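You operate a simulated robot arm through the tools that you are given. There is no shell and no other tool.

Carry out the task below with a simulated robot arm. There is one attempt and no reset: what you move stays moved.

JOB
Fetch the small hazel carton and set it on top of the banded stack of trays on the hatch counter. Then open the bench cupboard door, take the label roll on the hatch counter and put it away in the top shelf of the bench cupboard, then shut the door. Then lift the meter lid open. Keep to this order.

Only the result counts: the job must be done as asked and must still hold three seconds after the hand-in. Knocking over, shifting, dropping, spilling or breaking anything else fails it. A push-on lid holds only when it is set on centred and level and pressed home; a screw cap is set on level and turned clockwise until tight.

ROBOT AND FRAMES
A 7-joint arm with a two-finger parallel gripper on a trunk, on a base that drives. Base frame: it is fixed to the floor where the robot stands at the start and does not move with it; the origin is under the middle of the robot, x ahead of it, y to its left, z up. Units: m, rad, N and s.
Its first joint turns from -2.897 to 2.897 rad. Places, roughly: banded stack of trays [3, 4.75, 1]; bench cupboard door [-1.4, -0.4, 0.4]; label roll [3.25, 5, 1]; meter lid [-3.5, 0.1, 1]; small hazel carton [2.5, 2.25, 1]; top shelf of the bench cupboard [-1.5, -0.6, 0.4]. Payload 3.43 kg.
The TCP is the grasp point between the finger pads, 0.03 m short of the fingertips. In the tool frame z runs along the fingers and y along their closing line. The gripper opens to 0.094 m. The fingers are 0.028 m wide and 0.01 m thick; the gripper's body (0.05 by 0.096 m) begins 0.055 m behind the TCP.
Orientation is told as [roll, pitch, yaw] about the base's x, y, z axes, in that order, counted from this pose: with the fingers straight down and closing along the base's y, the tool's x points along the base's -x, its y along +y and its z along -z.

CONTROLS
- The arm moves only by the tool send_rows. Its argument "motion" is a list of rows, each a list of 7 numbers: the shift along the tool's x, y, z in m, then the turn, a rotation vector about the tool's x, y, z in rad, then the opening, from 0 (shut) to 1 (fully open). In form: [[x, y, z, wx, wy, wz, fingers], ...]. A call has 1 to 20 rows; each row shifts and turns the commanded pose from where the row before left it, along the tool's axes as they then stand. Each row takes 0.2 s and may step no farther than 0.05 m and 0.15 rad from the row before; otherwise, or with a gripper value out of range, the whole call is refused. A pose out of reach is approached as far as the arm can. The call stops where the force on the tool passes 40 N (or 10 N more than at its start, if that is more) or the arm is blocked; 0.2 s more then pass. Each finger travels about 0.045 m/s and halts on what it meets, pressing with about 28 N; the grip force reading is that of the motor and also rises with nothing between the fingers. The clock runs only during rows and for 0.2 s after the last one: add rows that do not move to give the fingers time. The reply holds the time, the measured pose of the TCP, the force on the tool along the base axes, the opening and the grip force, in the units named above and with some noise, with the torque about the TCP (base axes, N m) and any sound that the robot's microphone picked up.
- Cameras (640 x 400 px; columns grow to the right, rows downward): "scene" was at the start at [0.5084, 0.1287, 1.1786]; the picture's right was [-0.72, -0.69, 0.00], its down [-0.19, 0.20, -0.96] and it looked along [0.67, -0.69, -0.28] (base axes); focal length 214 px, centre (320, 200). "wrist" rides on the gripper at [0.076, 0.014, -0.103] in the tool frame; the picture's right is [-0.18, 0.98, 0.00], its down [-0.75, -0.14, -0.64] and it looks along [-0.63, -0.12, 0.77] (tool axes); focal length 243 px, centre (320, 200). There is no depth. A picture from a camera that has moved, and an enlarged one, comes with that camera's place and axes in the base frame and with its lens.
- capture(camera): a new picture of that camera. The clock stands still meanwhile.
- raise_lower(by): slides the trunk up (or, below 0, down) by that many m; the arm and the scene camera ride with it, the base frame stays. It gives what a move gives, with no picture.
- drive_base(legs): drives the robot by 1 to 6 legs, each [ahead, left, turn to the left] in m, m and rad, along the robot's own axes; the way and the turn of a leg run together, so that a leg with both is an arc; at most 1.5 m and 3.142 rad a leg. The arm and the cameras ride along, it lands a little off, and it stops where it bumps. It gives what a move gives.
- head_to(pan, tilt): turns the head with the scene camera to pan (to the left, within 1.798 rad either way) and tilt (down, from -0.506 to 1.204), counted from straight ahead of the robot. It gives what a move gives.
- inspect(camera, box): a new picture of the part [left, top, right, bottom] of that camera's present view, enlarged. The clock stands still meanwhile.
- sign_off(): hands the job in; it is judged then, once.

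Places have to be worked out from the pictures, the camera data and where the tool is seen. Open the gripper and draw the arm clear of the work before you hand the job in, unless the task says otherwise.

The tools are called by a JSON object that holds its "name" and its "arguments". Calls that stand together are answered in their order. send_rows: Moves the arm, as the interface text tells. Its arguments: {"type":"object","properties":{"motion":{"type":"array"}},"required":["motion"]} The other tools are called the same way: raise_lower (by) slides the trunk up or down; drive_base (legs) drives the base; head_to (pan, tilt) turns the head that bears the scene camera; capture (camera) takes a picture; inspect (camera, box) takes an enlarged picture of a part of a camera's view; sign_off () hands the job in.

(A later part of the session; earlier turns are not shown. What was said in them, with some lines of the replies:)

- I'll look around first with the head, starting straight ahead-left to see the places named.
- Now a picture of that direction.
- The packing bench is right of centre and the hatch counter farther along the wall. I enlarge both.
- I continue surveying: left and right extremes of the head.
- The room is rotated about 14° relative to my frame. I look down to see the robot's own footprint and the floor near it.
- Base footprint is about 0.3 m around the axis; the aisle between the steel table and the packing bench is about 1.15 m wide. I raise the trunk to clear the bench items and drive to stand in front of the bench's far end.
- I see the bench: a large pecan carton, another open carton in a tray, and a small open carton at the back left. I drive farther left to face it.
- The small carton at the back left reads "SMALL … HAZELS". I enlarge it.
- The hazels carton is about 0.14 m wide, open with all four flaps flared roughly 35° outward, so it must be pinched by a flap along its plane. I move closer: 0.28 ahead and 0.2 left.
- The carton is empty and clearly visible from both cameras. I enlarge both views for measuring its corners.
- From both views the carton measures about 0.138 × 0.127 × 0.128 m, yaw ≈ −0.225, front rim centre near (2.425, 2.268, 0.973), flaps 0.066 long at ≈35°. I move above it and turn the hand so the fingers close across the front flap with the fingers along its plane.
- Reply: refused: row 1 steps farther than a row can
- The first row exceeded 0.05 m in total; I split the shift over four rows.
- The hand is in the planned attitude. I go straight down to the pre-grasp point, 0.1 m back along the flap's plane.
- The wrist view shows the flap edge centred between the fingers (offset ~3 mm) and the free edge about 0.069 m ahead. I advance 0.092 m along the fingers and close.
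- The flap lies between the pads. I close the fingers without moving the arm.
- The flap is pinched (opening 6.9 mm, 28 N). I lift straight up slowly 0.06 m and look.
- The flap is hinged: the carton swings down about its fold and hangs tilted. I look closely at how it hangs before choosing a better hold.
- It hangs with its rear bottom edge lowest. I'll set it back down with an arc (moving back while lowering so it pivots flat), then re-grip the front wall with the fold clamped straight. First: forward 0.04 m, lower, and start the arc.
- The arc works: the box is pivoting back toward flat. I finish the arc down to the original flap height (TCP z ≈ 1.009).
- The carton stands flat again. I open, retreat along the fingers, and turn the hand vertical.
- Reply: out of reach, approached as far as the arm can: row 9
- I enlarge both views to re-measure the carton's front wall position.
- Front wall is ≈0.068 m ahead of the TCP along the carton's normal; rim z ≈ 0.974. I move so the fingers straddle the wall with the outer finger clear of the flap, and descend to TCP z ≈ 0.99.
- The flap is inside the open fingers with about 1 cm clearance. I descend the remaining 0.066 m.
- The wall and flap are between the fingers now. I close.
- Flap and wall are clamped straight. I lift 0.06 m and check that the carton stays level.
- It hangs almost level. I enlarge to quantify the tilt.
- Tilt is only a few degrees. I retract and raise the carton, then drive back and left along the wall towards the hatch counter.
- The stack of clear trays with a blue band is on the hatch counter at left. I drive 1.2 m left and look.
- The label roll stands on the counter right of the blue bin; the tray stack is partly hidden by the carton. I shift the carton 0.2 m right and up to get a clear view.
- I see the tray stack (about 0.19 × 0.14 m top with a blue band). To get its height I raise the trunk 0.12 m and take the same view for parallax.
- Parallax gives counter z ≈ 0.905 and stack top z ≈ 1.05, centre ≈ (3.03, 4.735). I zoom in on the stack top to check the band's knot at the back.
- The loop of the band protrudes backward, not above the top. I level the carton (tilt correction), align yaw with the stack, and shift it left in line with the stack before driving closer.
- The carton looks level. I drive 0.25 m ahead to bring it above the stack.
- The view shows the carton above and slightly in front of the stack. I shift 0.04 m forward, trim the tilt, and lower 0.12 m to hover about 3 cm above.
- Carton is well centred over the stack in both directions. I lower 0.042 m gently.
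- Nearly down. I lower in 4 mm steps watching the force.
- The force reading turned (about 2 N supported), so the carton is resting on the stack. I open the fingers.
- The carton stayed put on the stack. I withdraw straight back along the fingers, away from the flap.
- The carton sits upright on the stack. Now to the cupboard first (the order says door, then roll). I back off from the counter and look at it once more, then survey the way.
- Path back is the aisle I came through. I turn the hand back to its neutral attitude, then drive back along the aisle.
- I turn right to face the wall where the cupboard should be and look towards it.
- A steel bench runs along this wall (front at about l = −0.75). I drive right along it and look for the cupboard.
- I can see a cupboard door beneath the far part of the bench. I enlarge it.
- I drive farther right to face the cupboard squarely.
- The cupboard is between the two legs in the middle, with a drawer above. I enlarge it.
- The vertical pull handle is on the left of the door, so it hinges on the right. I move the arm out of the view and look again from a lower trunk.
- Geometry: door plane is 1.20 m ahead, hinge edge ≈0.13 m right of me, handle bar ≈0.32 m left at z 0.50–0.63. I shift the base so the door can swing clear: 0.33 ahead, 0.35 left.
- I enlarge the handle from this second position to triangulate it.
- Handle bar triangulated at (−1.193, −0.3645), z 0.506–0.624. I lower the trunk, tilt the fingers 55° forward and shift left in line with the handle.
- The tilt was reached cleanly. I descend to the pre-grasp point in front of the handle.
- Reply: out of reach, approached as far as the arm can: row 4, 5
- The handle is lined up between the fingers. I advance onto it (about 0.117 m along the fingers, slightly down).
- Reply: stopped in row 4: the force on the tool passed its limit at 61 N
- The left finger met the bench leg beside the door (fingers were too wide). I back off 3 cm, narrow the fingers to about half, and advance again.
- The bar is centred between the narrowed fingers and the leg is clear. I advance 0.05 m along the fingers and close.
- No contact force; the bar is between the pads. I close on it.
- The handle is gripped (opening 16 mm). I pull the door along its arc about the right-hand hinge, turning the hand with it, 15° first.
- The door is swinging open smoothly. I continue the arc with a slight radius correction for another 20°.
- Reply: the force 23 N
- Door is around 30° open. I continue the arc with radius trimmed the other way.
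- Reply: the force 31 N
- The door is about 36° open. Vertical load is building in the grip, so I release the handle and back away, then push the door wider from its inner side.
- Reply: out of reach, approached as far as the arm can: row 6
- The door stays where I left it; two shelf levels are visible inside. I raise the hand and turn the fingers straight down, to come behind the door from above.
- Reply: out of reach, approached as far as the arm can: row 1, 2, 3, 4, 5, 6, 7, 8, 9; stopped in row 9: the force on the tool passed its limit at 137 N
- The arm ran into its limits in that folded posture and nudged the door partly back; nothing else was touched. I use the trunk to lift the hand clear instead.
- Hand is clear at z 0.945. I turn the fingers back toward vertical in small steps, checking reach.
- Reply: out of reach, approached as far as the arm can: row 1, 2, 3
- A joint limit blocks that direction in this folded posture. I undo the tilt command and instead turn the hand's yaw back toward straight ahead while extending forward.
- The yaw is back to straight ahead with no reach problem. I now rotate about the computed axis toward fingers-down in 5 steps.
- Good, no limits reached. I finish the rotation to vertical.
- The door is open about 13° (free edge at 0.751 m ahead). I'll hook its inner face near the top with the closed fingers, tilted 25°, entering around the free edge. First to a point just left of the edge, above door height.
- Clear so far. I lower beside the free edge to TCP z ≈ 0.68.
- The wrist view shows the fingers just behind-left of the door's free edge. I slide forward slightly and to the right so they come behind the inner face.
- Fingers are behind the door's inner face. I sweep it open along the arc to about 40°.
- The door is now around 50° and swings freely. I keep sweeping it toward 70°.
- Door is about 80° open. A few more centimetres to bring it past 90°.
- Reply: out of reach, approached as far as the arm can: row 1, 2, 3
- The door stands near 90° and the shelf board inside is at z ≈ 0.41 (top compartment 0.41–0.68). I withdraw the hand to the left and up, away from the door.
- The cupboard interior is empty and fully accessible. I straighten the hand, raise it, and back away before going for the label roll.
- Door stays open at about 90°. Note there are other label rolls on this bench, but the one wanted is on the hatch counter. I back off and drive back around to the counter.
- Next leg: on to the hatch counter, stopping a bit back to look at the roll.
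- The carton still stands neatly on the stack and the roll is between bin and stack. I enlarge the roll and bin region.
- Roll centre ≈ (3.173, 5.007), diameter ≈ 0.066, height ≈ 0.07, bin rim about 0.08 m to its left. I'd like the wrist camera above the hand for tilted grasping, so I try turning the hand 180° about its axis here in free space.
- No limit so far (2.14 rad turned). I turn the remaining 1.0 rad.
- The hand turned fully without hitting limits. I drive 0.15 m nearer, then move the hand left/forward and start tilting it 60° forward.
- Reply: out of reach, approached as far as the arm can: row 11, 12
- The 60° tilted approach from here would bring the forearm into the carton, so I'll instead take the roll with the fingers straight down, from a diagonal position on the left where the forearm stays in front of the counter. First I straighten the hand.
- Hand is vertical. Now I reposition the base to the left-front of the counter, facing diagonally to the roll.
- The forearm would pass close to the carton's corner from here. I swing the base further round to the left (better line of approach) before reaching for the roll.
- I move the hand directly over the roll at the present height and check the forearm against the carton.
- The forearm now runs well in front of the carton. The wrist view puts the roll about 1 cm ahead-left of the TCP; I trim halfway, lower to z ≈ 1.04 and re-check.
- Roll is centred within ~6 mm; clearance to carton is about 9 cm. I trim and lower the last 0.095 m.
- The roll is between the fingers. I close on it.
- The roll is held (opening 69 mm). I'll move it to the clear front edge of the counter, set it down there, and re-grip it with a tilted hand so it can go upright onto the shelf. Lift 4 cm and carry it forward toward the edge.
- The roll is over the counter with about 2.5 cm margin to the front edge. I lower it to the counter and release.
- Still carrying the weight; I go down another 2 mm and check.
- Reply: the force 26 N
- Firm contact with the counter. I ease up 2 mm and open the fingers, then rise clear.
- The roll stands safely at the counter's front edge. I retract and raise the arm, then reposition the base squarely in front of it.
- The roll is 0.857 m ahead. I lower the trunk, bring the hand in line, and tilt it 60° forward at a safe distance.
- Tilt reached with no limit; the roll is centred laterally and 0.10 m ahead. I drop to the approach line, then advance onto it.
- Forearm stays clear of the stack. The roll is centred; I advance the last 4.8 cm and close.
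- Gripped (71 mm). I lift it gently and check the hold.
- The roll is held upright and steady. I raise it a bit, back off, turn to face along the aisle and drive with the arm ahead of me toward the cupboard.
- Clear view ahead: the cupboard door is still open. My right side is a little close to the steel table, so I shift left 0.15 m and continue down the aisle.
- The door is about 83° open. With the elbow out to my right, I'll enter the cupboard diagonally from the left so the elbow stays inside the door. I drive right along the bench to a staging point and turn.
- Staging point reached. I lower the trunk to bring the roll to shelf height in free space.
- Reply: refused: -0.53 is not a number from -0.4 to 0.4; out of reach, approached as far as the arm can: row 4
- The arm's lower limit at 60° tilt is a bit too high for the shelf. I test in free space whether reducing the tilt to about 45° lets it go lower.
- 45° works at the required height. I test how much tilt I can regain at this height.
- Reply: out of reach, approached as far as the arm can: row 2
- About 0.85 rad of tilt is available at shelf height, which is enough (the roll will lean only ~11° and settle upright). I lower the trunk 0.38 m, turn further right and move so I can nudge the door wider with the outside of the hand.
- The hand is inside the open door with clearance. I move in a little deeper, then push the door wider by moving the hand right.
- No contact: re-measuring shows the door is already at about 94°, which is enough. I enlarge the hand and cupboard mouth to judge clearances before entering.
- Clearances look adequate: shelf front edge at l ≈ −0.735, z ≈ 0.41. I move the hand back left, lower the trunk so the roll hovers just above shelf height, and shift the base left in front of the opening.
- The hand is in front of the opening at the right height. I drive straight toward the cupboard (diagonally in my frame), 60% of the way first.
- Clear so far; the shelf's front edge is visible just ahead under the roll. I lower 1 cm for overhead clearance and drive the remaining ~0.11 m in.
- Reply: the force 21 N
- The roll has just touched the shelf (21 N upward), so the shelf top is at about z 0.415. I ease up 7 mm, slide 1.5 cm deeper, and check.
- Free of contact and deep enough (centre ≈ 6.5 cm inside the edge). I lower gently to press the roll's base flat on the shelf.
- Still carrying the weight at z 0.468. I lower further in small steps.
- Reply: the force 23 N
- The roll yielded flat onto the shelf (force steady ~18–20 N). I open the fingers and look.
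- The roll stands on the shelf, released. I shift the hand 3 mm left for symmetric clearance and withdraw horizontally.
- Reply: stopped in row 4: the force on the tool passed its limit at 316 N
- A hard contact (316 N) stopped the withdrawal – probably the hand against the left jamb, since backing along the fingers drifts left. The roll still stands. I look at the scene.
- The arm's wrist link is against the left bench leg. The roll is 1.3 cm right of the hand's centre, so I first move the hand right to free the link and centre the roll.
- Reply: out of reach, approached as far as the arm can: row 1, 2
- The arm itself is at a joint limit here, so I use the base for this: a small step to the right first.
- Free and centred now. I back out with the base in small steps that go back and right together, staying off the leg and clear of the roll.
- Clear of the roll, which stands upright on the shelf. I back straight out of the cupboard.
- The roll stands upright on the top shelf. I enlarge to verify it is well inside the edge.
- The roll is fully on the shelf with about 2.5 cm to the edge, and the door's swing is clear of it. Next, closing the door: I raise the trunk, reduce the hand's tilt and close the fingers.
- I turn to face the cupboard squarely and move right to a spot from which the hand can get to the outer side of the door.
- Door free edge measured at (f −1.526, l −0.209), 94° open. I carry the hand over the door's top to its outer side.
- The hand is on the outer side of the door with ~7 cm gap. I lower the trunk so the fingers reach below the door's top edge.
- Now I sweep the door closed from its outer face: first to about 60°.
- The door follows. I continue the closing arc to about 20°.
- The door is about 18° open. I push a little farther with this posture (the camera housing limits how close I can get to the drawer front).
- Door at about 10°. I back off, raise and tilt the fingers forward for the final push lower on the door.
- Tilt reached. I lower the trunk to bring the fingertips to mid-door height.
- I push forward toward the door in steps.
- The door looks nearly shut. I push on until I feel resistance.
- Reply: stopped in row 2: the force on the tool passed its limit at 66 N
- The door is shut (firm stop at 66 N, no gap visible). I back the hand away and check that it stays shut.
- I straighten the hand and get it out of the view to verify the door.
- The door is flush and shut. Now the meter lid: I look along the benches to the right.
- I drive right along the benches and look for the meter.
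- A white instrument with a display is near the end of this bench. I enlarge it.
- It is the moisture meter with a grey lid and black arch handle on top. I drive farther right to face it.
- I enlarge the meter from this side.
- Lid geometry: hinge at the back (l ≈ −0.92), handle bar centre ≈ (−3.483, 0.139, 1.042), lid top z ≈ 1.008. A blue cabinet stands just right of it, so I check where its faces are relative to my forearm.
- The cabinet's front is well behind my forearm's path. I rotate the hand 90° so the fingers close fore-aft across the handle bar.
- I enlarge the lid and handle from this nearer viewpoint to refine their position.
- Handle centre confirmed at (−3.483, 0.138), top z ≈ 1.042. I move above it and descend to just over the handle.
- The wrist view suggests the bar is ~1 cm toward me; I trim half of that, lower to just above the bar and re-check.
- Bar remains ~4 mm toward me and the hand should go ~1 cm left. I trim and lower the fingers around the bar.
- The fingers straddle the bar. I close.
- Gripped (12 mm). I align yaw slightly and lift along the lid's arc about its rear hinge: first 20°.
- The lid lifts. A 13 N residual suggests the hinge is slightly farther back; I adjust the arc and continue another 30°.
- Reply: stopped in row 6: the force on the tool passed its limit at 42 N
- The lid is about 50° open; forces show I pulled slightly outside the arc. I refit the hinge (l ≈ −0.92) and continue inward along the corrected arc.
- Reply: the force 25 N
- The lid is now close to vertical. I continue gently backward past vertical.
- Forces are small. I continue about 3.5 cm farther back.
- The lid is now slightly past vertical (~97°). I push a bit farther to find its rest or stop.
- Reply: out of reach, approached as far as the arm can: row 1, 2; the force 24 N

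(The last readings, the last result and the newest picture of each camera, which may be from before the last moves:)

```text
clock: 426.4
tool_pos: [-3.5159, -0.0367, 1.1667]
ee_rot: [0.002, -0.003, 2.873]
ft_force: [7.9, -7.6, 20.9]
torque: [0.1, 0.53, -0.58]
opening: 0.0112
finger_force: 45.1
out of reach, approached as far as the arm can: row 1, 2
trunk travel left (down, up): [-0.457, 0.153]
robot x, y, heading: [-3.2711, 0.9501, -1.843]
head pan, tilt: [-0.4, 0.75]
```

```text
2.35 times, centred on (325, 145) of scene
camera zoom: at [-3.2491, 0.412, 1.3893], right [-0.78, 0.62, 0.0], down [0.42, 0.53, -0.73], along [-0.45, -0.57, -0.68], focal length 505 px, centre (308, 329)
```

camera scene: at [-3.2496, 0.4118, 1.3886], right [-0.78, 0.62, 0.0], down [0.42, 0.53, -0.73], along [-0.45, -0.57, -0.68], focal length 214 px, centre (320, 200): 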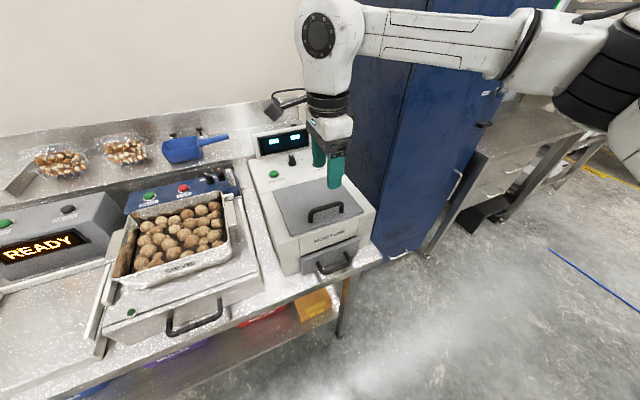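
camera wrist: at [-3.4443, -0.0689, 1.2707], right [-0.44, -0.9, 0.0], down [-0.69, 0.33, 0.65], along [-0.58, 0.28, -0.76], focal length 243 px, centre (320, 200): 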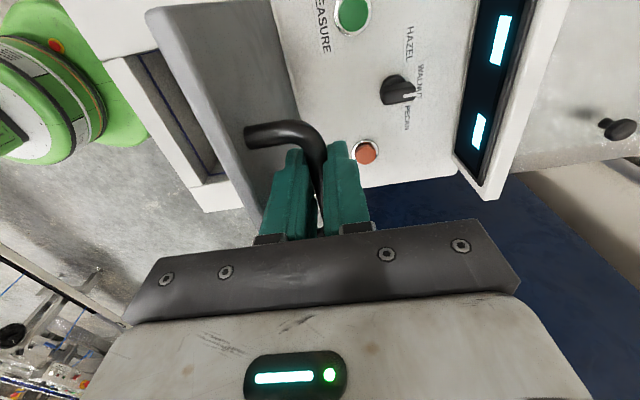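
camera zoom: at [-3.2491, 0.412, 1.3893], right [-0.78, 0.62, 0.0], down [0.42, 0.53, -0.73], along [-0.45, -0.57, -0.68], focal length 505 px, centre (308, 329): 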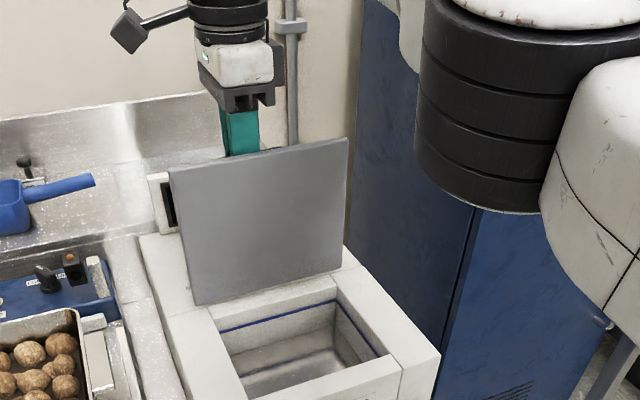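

I'm at the arm's reach limit; the lid is just past vertical. I ease the load, open the fingers only slightly (the inner finger is between lid and bar) and check whether the lid stays.

{"name": "send_rows", "arguments": {"motion": [[0, -0.006, -0.004, 0, 0, 0, 0], [0, 0, 0, 0, 0, 0, 0.28], [0, 0, 0, 0, 0, 0, 0.28], [0, 0, 0, 0, 0, 0, 0.28]]}}

{"name": "capture", "arguments": {"camera": "wrist"}}

{"name": "inspect", "arguments": {"camera": "scene", "box": [245, 60, 405, 230]}}

```text
clock: 427.4
tool_pos: [-3.5151, -0.0314, 1.1666]
ee_rot: [-0.002, -0.005, 2.871]
ft_force: [0.0, 0.6, 1.0]
torque: [0.0, 0.0, 0.03]
opening: 0.0264
finger_force: 0.0
trunk travel left (down, up): [-0.457, 0.153]
robot x, y, heading: [-3.2706, 0.9538, -1.841]
head pan, tilt: [-0.4, 0.75]
```

```text
taken
camera wrist: at [-3.4445, -0.066, 1.2695], right [-0.44, -0.9, 0.0], down [-0.69, 0.33, 0.65], along [-0.58, 0.29, -0.76], focal length 243 px, centre (320, 200)
```

wrist: 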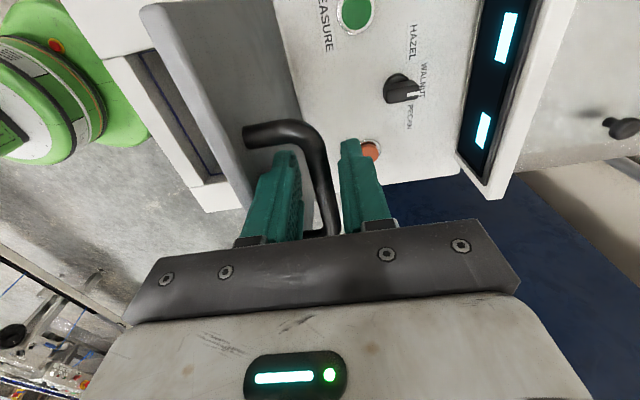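

```text
2.35 times, centred on (325, 145) of scene
camera zoom: at [-3.2498, 0.4116, 1.3885], right [-0.78, 0.62, 0.0], down [0.42, 0.53, -0.73], along [-0.45, -0.57, -0.68], focal length 505 px, centre (308, 329)
```

zoom: 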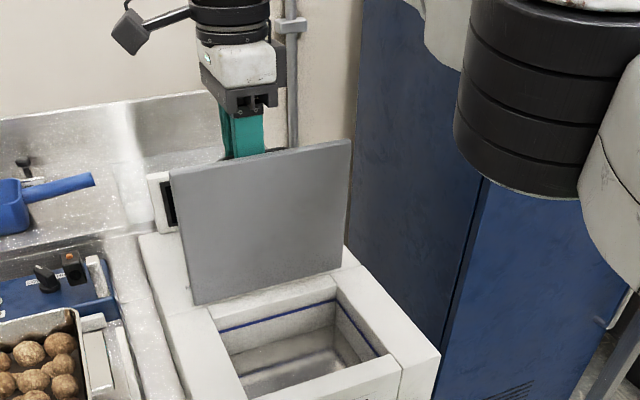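

The lid holds its position with the grip released. I wait about 1 s without moving to confirm.

{"name": "send_rows", "arguments": {"motion": [[0, 0, 0, 0, 0, 0, 0.28], [0, 0, 0, 0, 0, 0, 0.28], [0, 0, 0, 0, 0, 0, 0.28], [0, 0, 0, 0, 0, 0, 0.28], [0, 0, 0, 0, 0, 0, 0.28]]}}

{"name": "capture", "arguments": {"camera": "wrist"}}

```text
clock: 428.6
tool_pos: [-3.5149, -0.0307, 1.1669]
ee_rot: [-0.002, -0.004, 2.872]
ft_force: [-1.0, 0.1, -0.3]
torque: [0.04, 0.0, 0.02]
opening: 0.0263
finger_force: 0.1
trunk travel left (down, up): [-0.457, 0.153]
robot x, y, heading: [-3.2677, 0.9542, -1.843]
head pan, tilt: [-0.4, 0.75]
```

```text
taken
camera wrist: at [-3.4443, -0.066, 1.2697], right [-0.44, -0.9, 0.0], down [-0.69, 0.33, 0.65], along [-0.58, 0.28, -0.76], focal length 243 px, centre (320, 200)
```

wrist: 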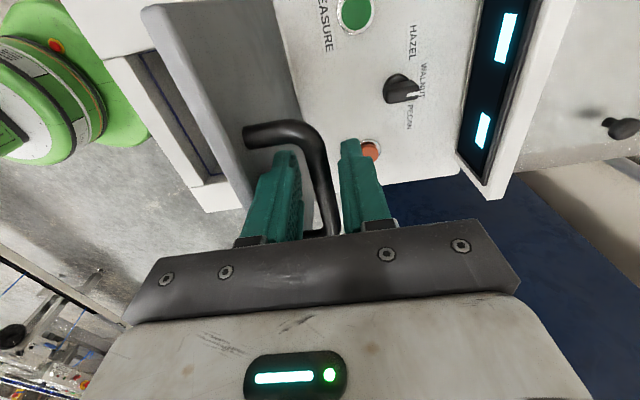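

The lid rests stably past vertical without support. I withdraw the fingers straight up.

{"name": "send_rows", "arguments": {"motion": [[0, 0, -0.01, 0, 0, 0, 0.28], [0, 0, -0.02, 0, 0, 0, 0.28], [0, 0, -0.03, 0, 0, 0, 0.28], [0, 0, -0.03, 0, 0, 0, 0.28], [0, 0, -0.03, 0, 0, 0, 0.28]]}}

{"name": "capture", "arguments": {"camera": "scene"}}

{"name": "inspect", "arguments": {"camera": "scene", "box": [245, 60, 405, 230]}}

```text
clock: 429.8
tool_pos: [-3.5085, -0.0185, 1.2643]
ee_rot: [-0.001, -0.004, 2.874]
ft_force: [0.9, 0.3, -0.1]
torque: [0.03, 0.01, -0.02]
opening: 0.0261
finger_force: 0.1
out of reach, approached as far as the arm can: row 3, 4, 5
trunk travel left (down, up): [-0.457, 0.153]
robot x, y, heading: [-3.2683, 0.9535, -1.842]
head pan, tilt: [-0.4, 0.75]
```

```text
taken
camera scene: at [-3.2496, 0.4117, 1.3885], right [-0.78, 0.62, 0.0], down [0.42, 0.53, -0.73], along [-0.45, -0.57, -0.68], focal length 214 px, centre (320, 200)
```

scene: 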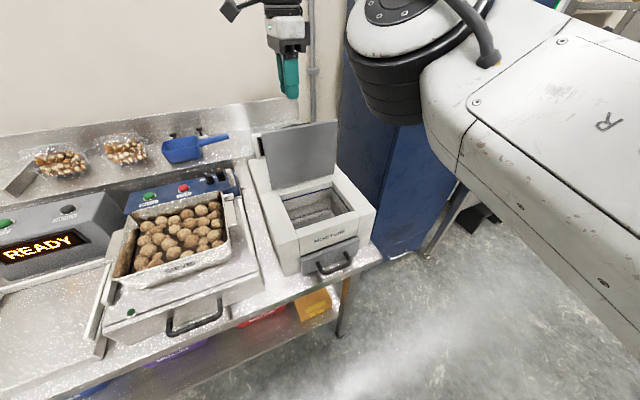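

```text
2.35 times, centred on (325, 145) of scene
camera zoom: at [-3.2496, 0.4117, 1.3885], right [-0.78, 0.62, 0.0], down [0.42, 0.53, -0.73], along [-0.45, -0.57, -0.68], focal length 505 px, centre (308, 329)
```

zoom: 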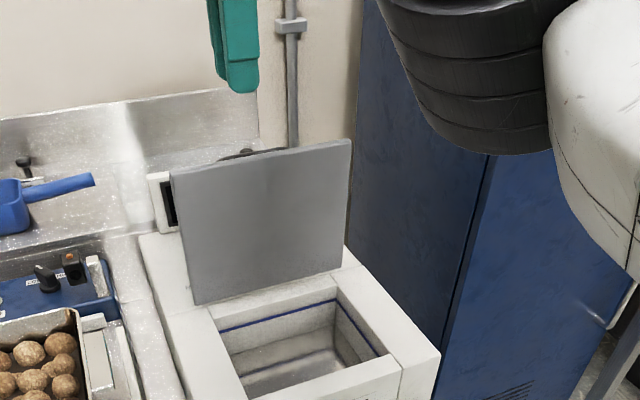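

The lid stays open on its own. I raise the trunk, back the robot away, and open the gripper fully.

{"name": "raise_lower", "arguments": {"by": 0.15}}

{"name": "drive_base", "arguments": {"legs": [[-0.5, 0, 0]]}}

{"name": "send_rows", "arguments": {"motion": [[0, -0.03, 0, 0, 0, 0, 1], [0, -0.04, 0, 0, 0, 0, 1], [0, -0.04, 0, 0, 0, 0, 1], [0, -0.04, 0, 0, 0, 0, 1], [0, 0, 0, 0, 0, 0, 1]]}}

{"name": "head_to", "arguments": {"pan": 0.1, "tilt": 0.5}}

{"name": "capture", "arguments": {"camera": "scene"}}

```text
clock: 431.5
tool_pos: [-3.5097, -0.0185, 1.4137]
ee_rot: [-0.003, -0.004, 2.876]
ft_force: [0.3, 0.2, 0.4]
torque: [-0.02, 0.02, -0.01]
opening: 0.0264
finger_force: 0.0
trunk travel left (down, up): [-0.607, 0.003]
robot x, y, heading: [-3.2687, 0.9555, -1.844]
head pan, tilt: [-0.4, 0.75]
```

```text
clock: 434.5
tool_pos: [-3.3755, 0.4636, 1.4135]
ee_rot: [-0.001, -0.004, 2.878]
ft_force: [-0.2, 0.7, -0.4]
torque: [0.01, 0.02, 0.01]
opening: 0.0265
finger_force: 0.1
trunk travel left (down, up): [-0.607, 0.003]
robot x, y, heading: [-3.1397, 1.4341, -1.839]
head pan, tilt: [-0.4, 0.75]
```

```text
clock: 435.7
tool_pos: [-3.334, 0.608, 1.4142]
ee_rot: [0.001, -0.006, 2.875]
ft_force: [-0.3, -0.2, 1.1]
torque: [0.02, 0.06, 0.01]
opening: 0.0941
finger_force: 0.0
trunk travel left (down, up): [-0.607, 0.003]
robot x, y, heading: [-3.1332, 1.4374, -1.838]
head pan, tilt: [-0.4, 0.75]
```

```text
clock: 436.6
tool_pos: [-3.3353, 0.6073, 1.4134]
ee_rot: [0.001, -0.005, 2.878]
ft_force: [-0.2, -0.5, -1.1]
torque: [0.0, 0.01, 0.04]
opening: 0.0939
finger_force: 0.0
trunk travel left (down, up): [-0.607, 0.003]
robot x, y, heading: [-3.1323, 1.4348, -1.842]
head pan, tilt: [0.099, 0.499]
```

```text
taken
camera scene: at [-3.0794, 0.8707, 1.5605], right [-0.99, 0.17, 0.0], down [0.08, 0.47, -0.88], along [-0.15, -0.86, -0.48], focal length 214 px, centre (320, 200)
```

scene: 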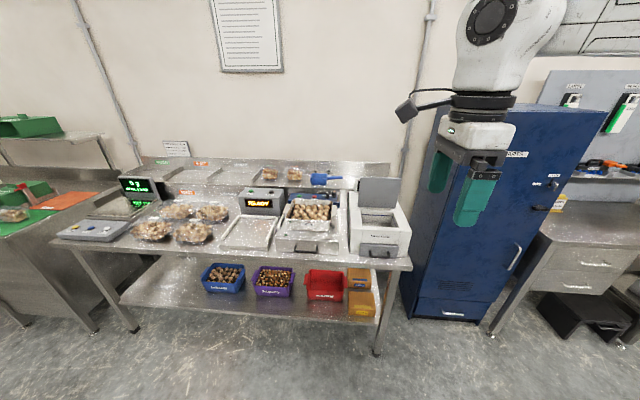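

The meter lid stands open. I take a last look back at the cupboard door and the bench.

{"name": "head_to", "arguments": {"pan": 1.0, "tilt": 0.45}}

{"name": "capture", "arguments": {"camera": "scene"}}

{"name": "inspect", "arguments": {"camera": "scene", "box": [150, 120, 400, 320]}}

```text
clock: 437.8
tool_pos: [-3.335, 0.609, 1.4141]
ee_rot: [0.001, -0.004, 2.877]
ft_force: [0.4, -0.4, 0.1]
torque: [-0.01, -0.01, 0.0]
opening: 0.0938
finger_force: 0.0
trunk travel left (down, up): [-0.607, 0.003]
robot x, y, heading: [-3.1389, 1.4414, -1.843]
head pan, tilt: [1.0, 0.45]
```

```text
taken
camera scene: at [-3.0027, 0.8919, 1.565], right [-0.74, -0.67, 0.0], down [-0.29, 0.32, -0.9], along [0.6, -0.67, -0.44], focal length 214 px, centre (320, 200)
```

scene: 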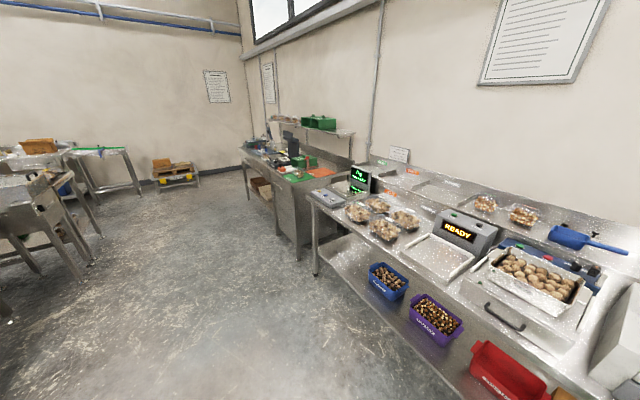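

```text
2.00 times, centred on (275, 220) of scene
camera zoom: at [-3.0027, 0.8919, 1.565], right [-0.74, -0.67, 0.0], down [-0.29, 0.32, -0.9], along [0.6, -0.67, -0.44], focal length 429 px, centre (410, 160)
```

zoom: 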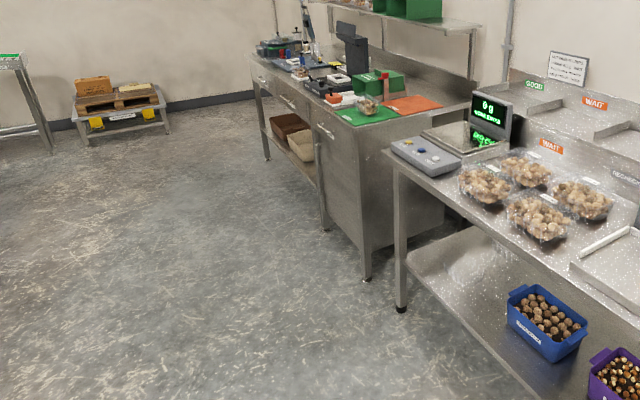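

The cupboard door is shut and the benches look undisturbed. The carton was standing on the banded stack when I last saw it from the counter, the roll is on the top shelf behind the shut door, the meter lid is open, and the arm is clear with the gripper open. I hand in the job.

{"name": "sign_off", "arguments": {}}

```text
The job is handed in.
```

I did all the steps in the order you gave and handed the job in.

- **Carton:** the small hazel carton stands upright on the banded tray stack on the hatch counter. I last saw it there when I picked up the label roll.
- **Cupboard and roll:** I opened the bench cupboard door before taking the label roll. The roll now stands upright on the top shelf, about 2.5 cm from the front edge. I pushed the door shut against its stop and later saw it still closed.
- **Meter lid:** the lid is open at roughly 97°, just past vertical. It held there by itself for over a second after I let go, and it was still open when I backed away. I could not push it further because the arm was at the limit of its reach.

The arm touched the furniture a few times along the way. The hardest was a 316 N hit against the cupboard bench's left leg as I backed out after setting down the roll. I checked that bench afterwards and saw nothing moved or knocked over.

The arm is clear of the work and the gripper is open.
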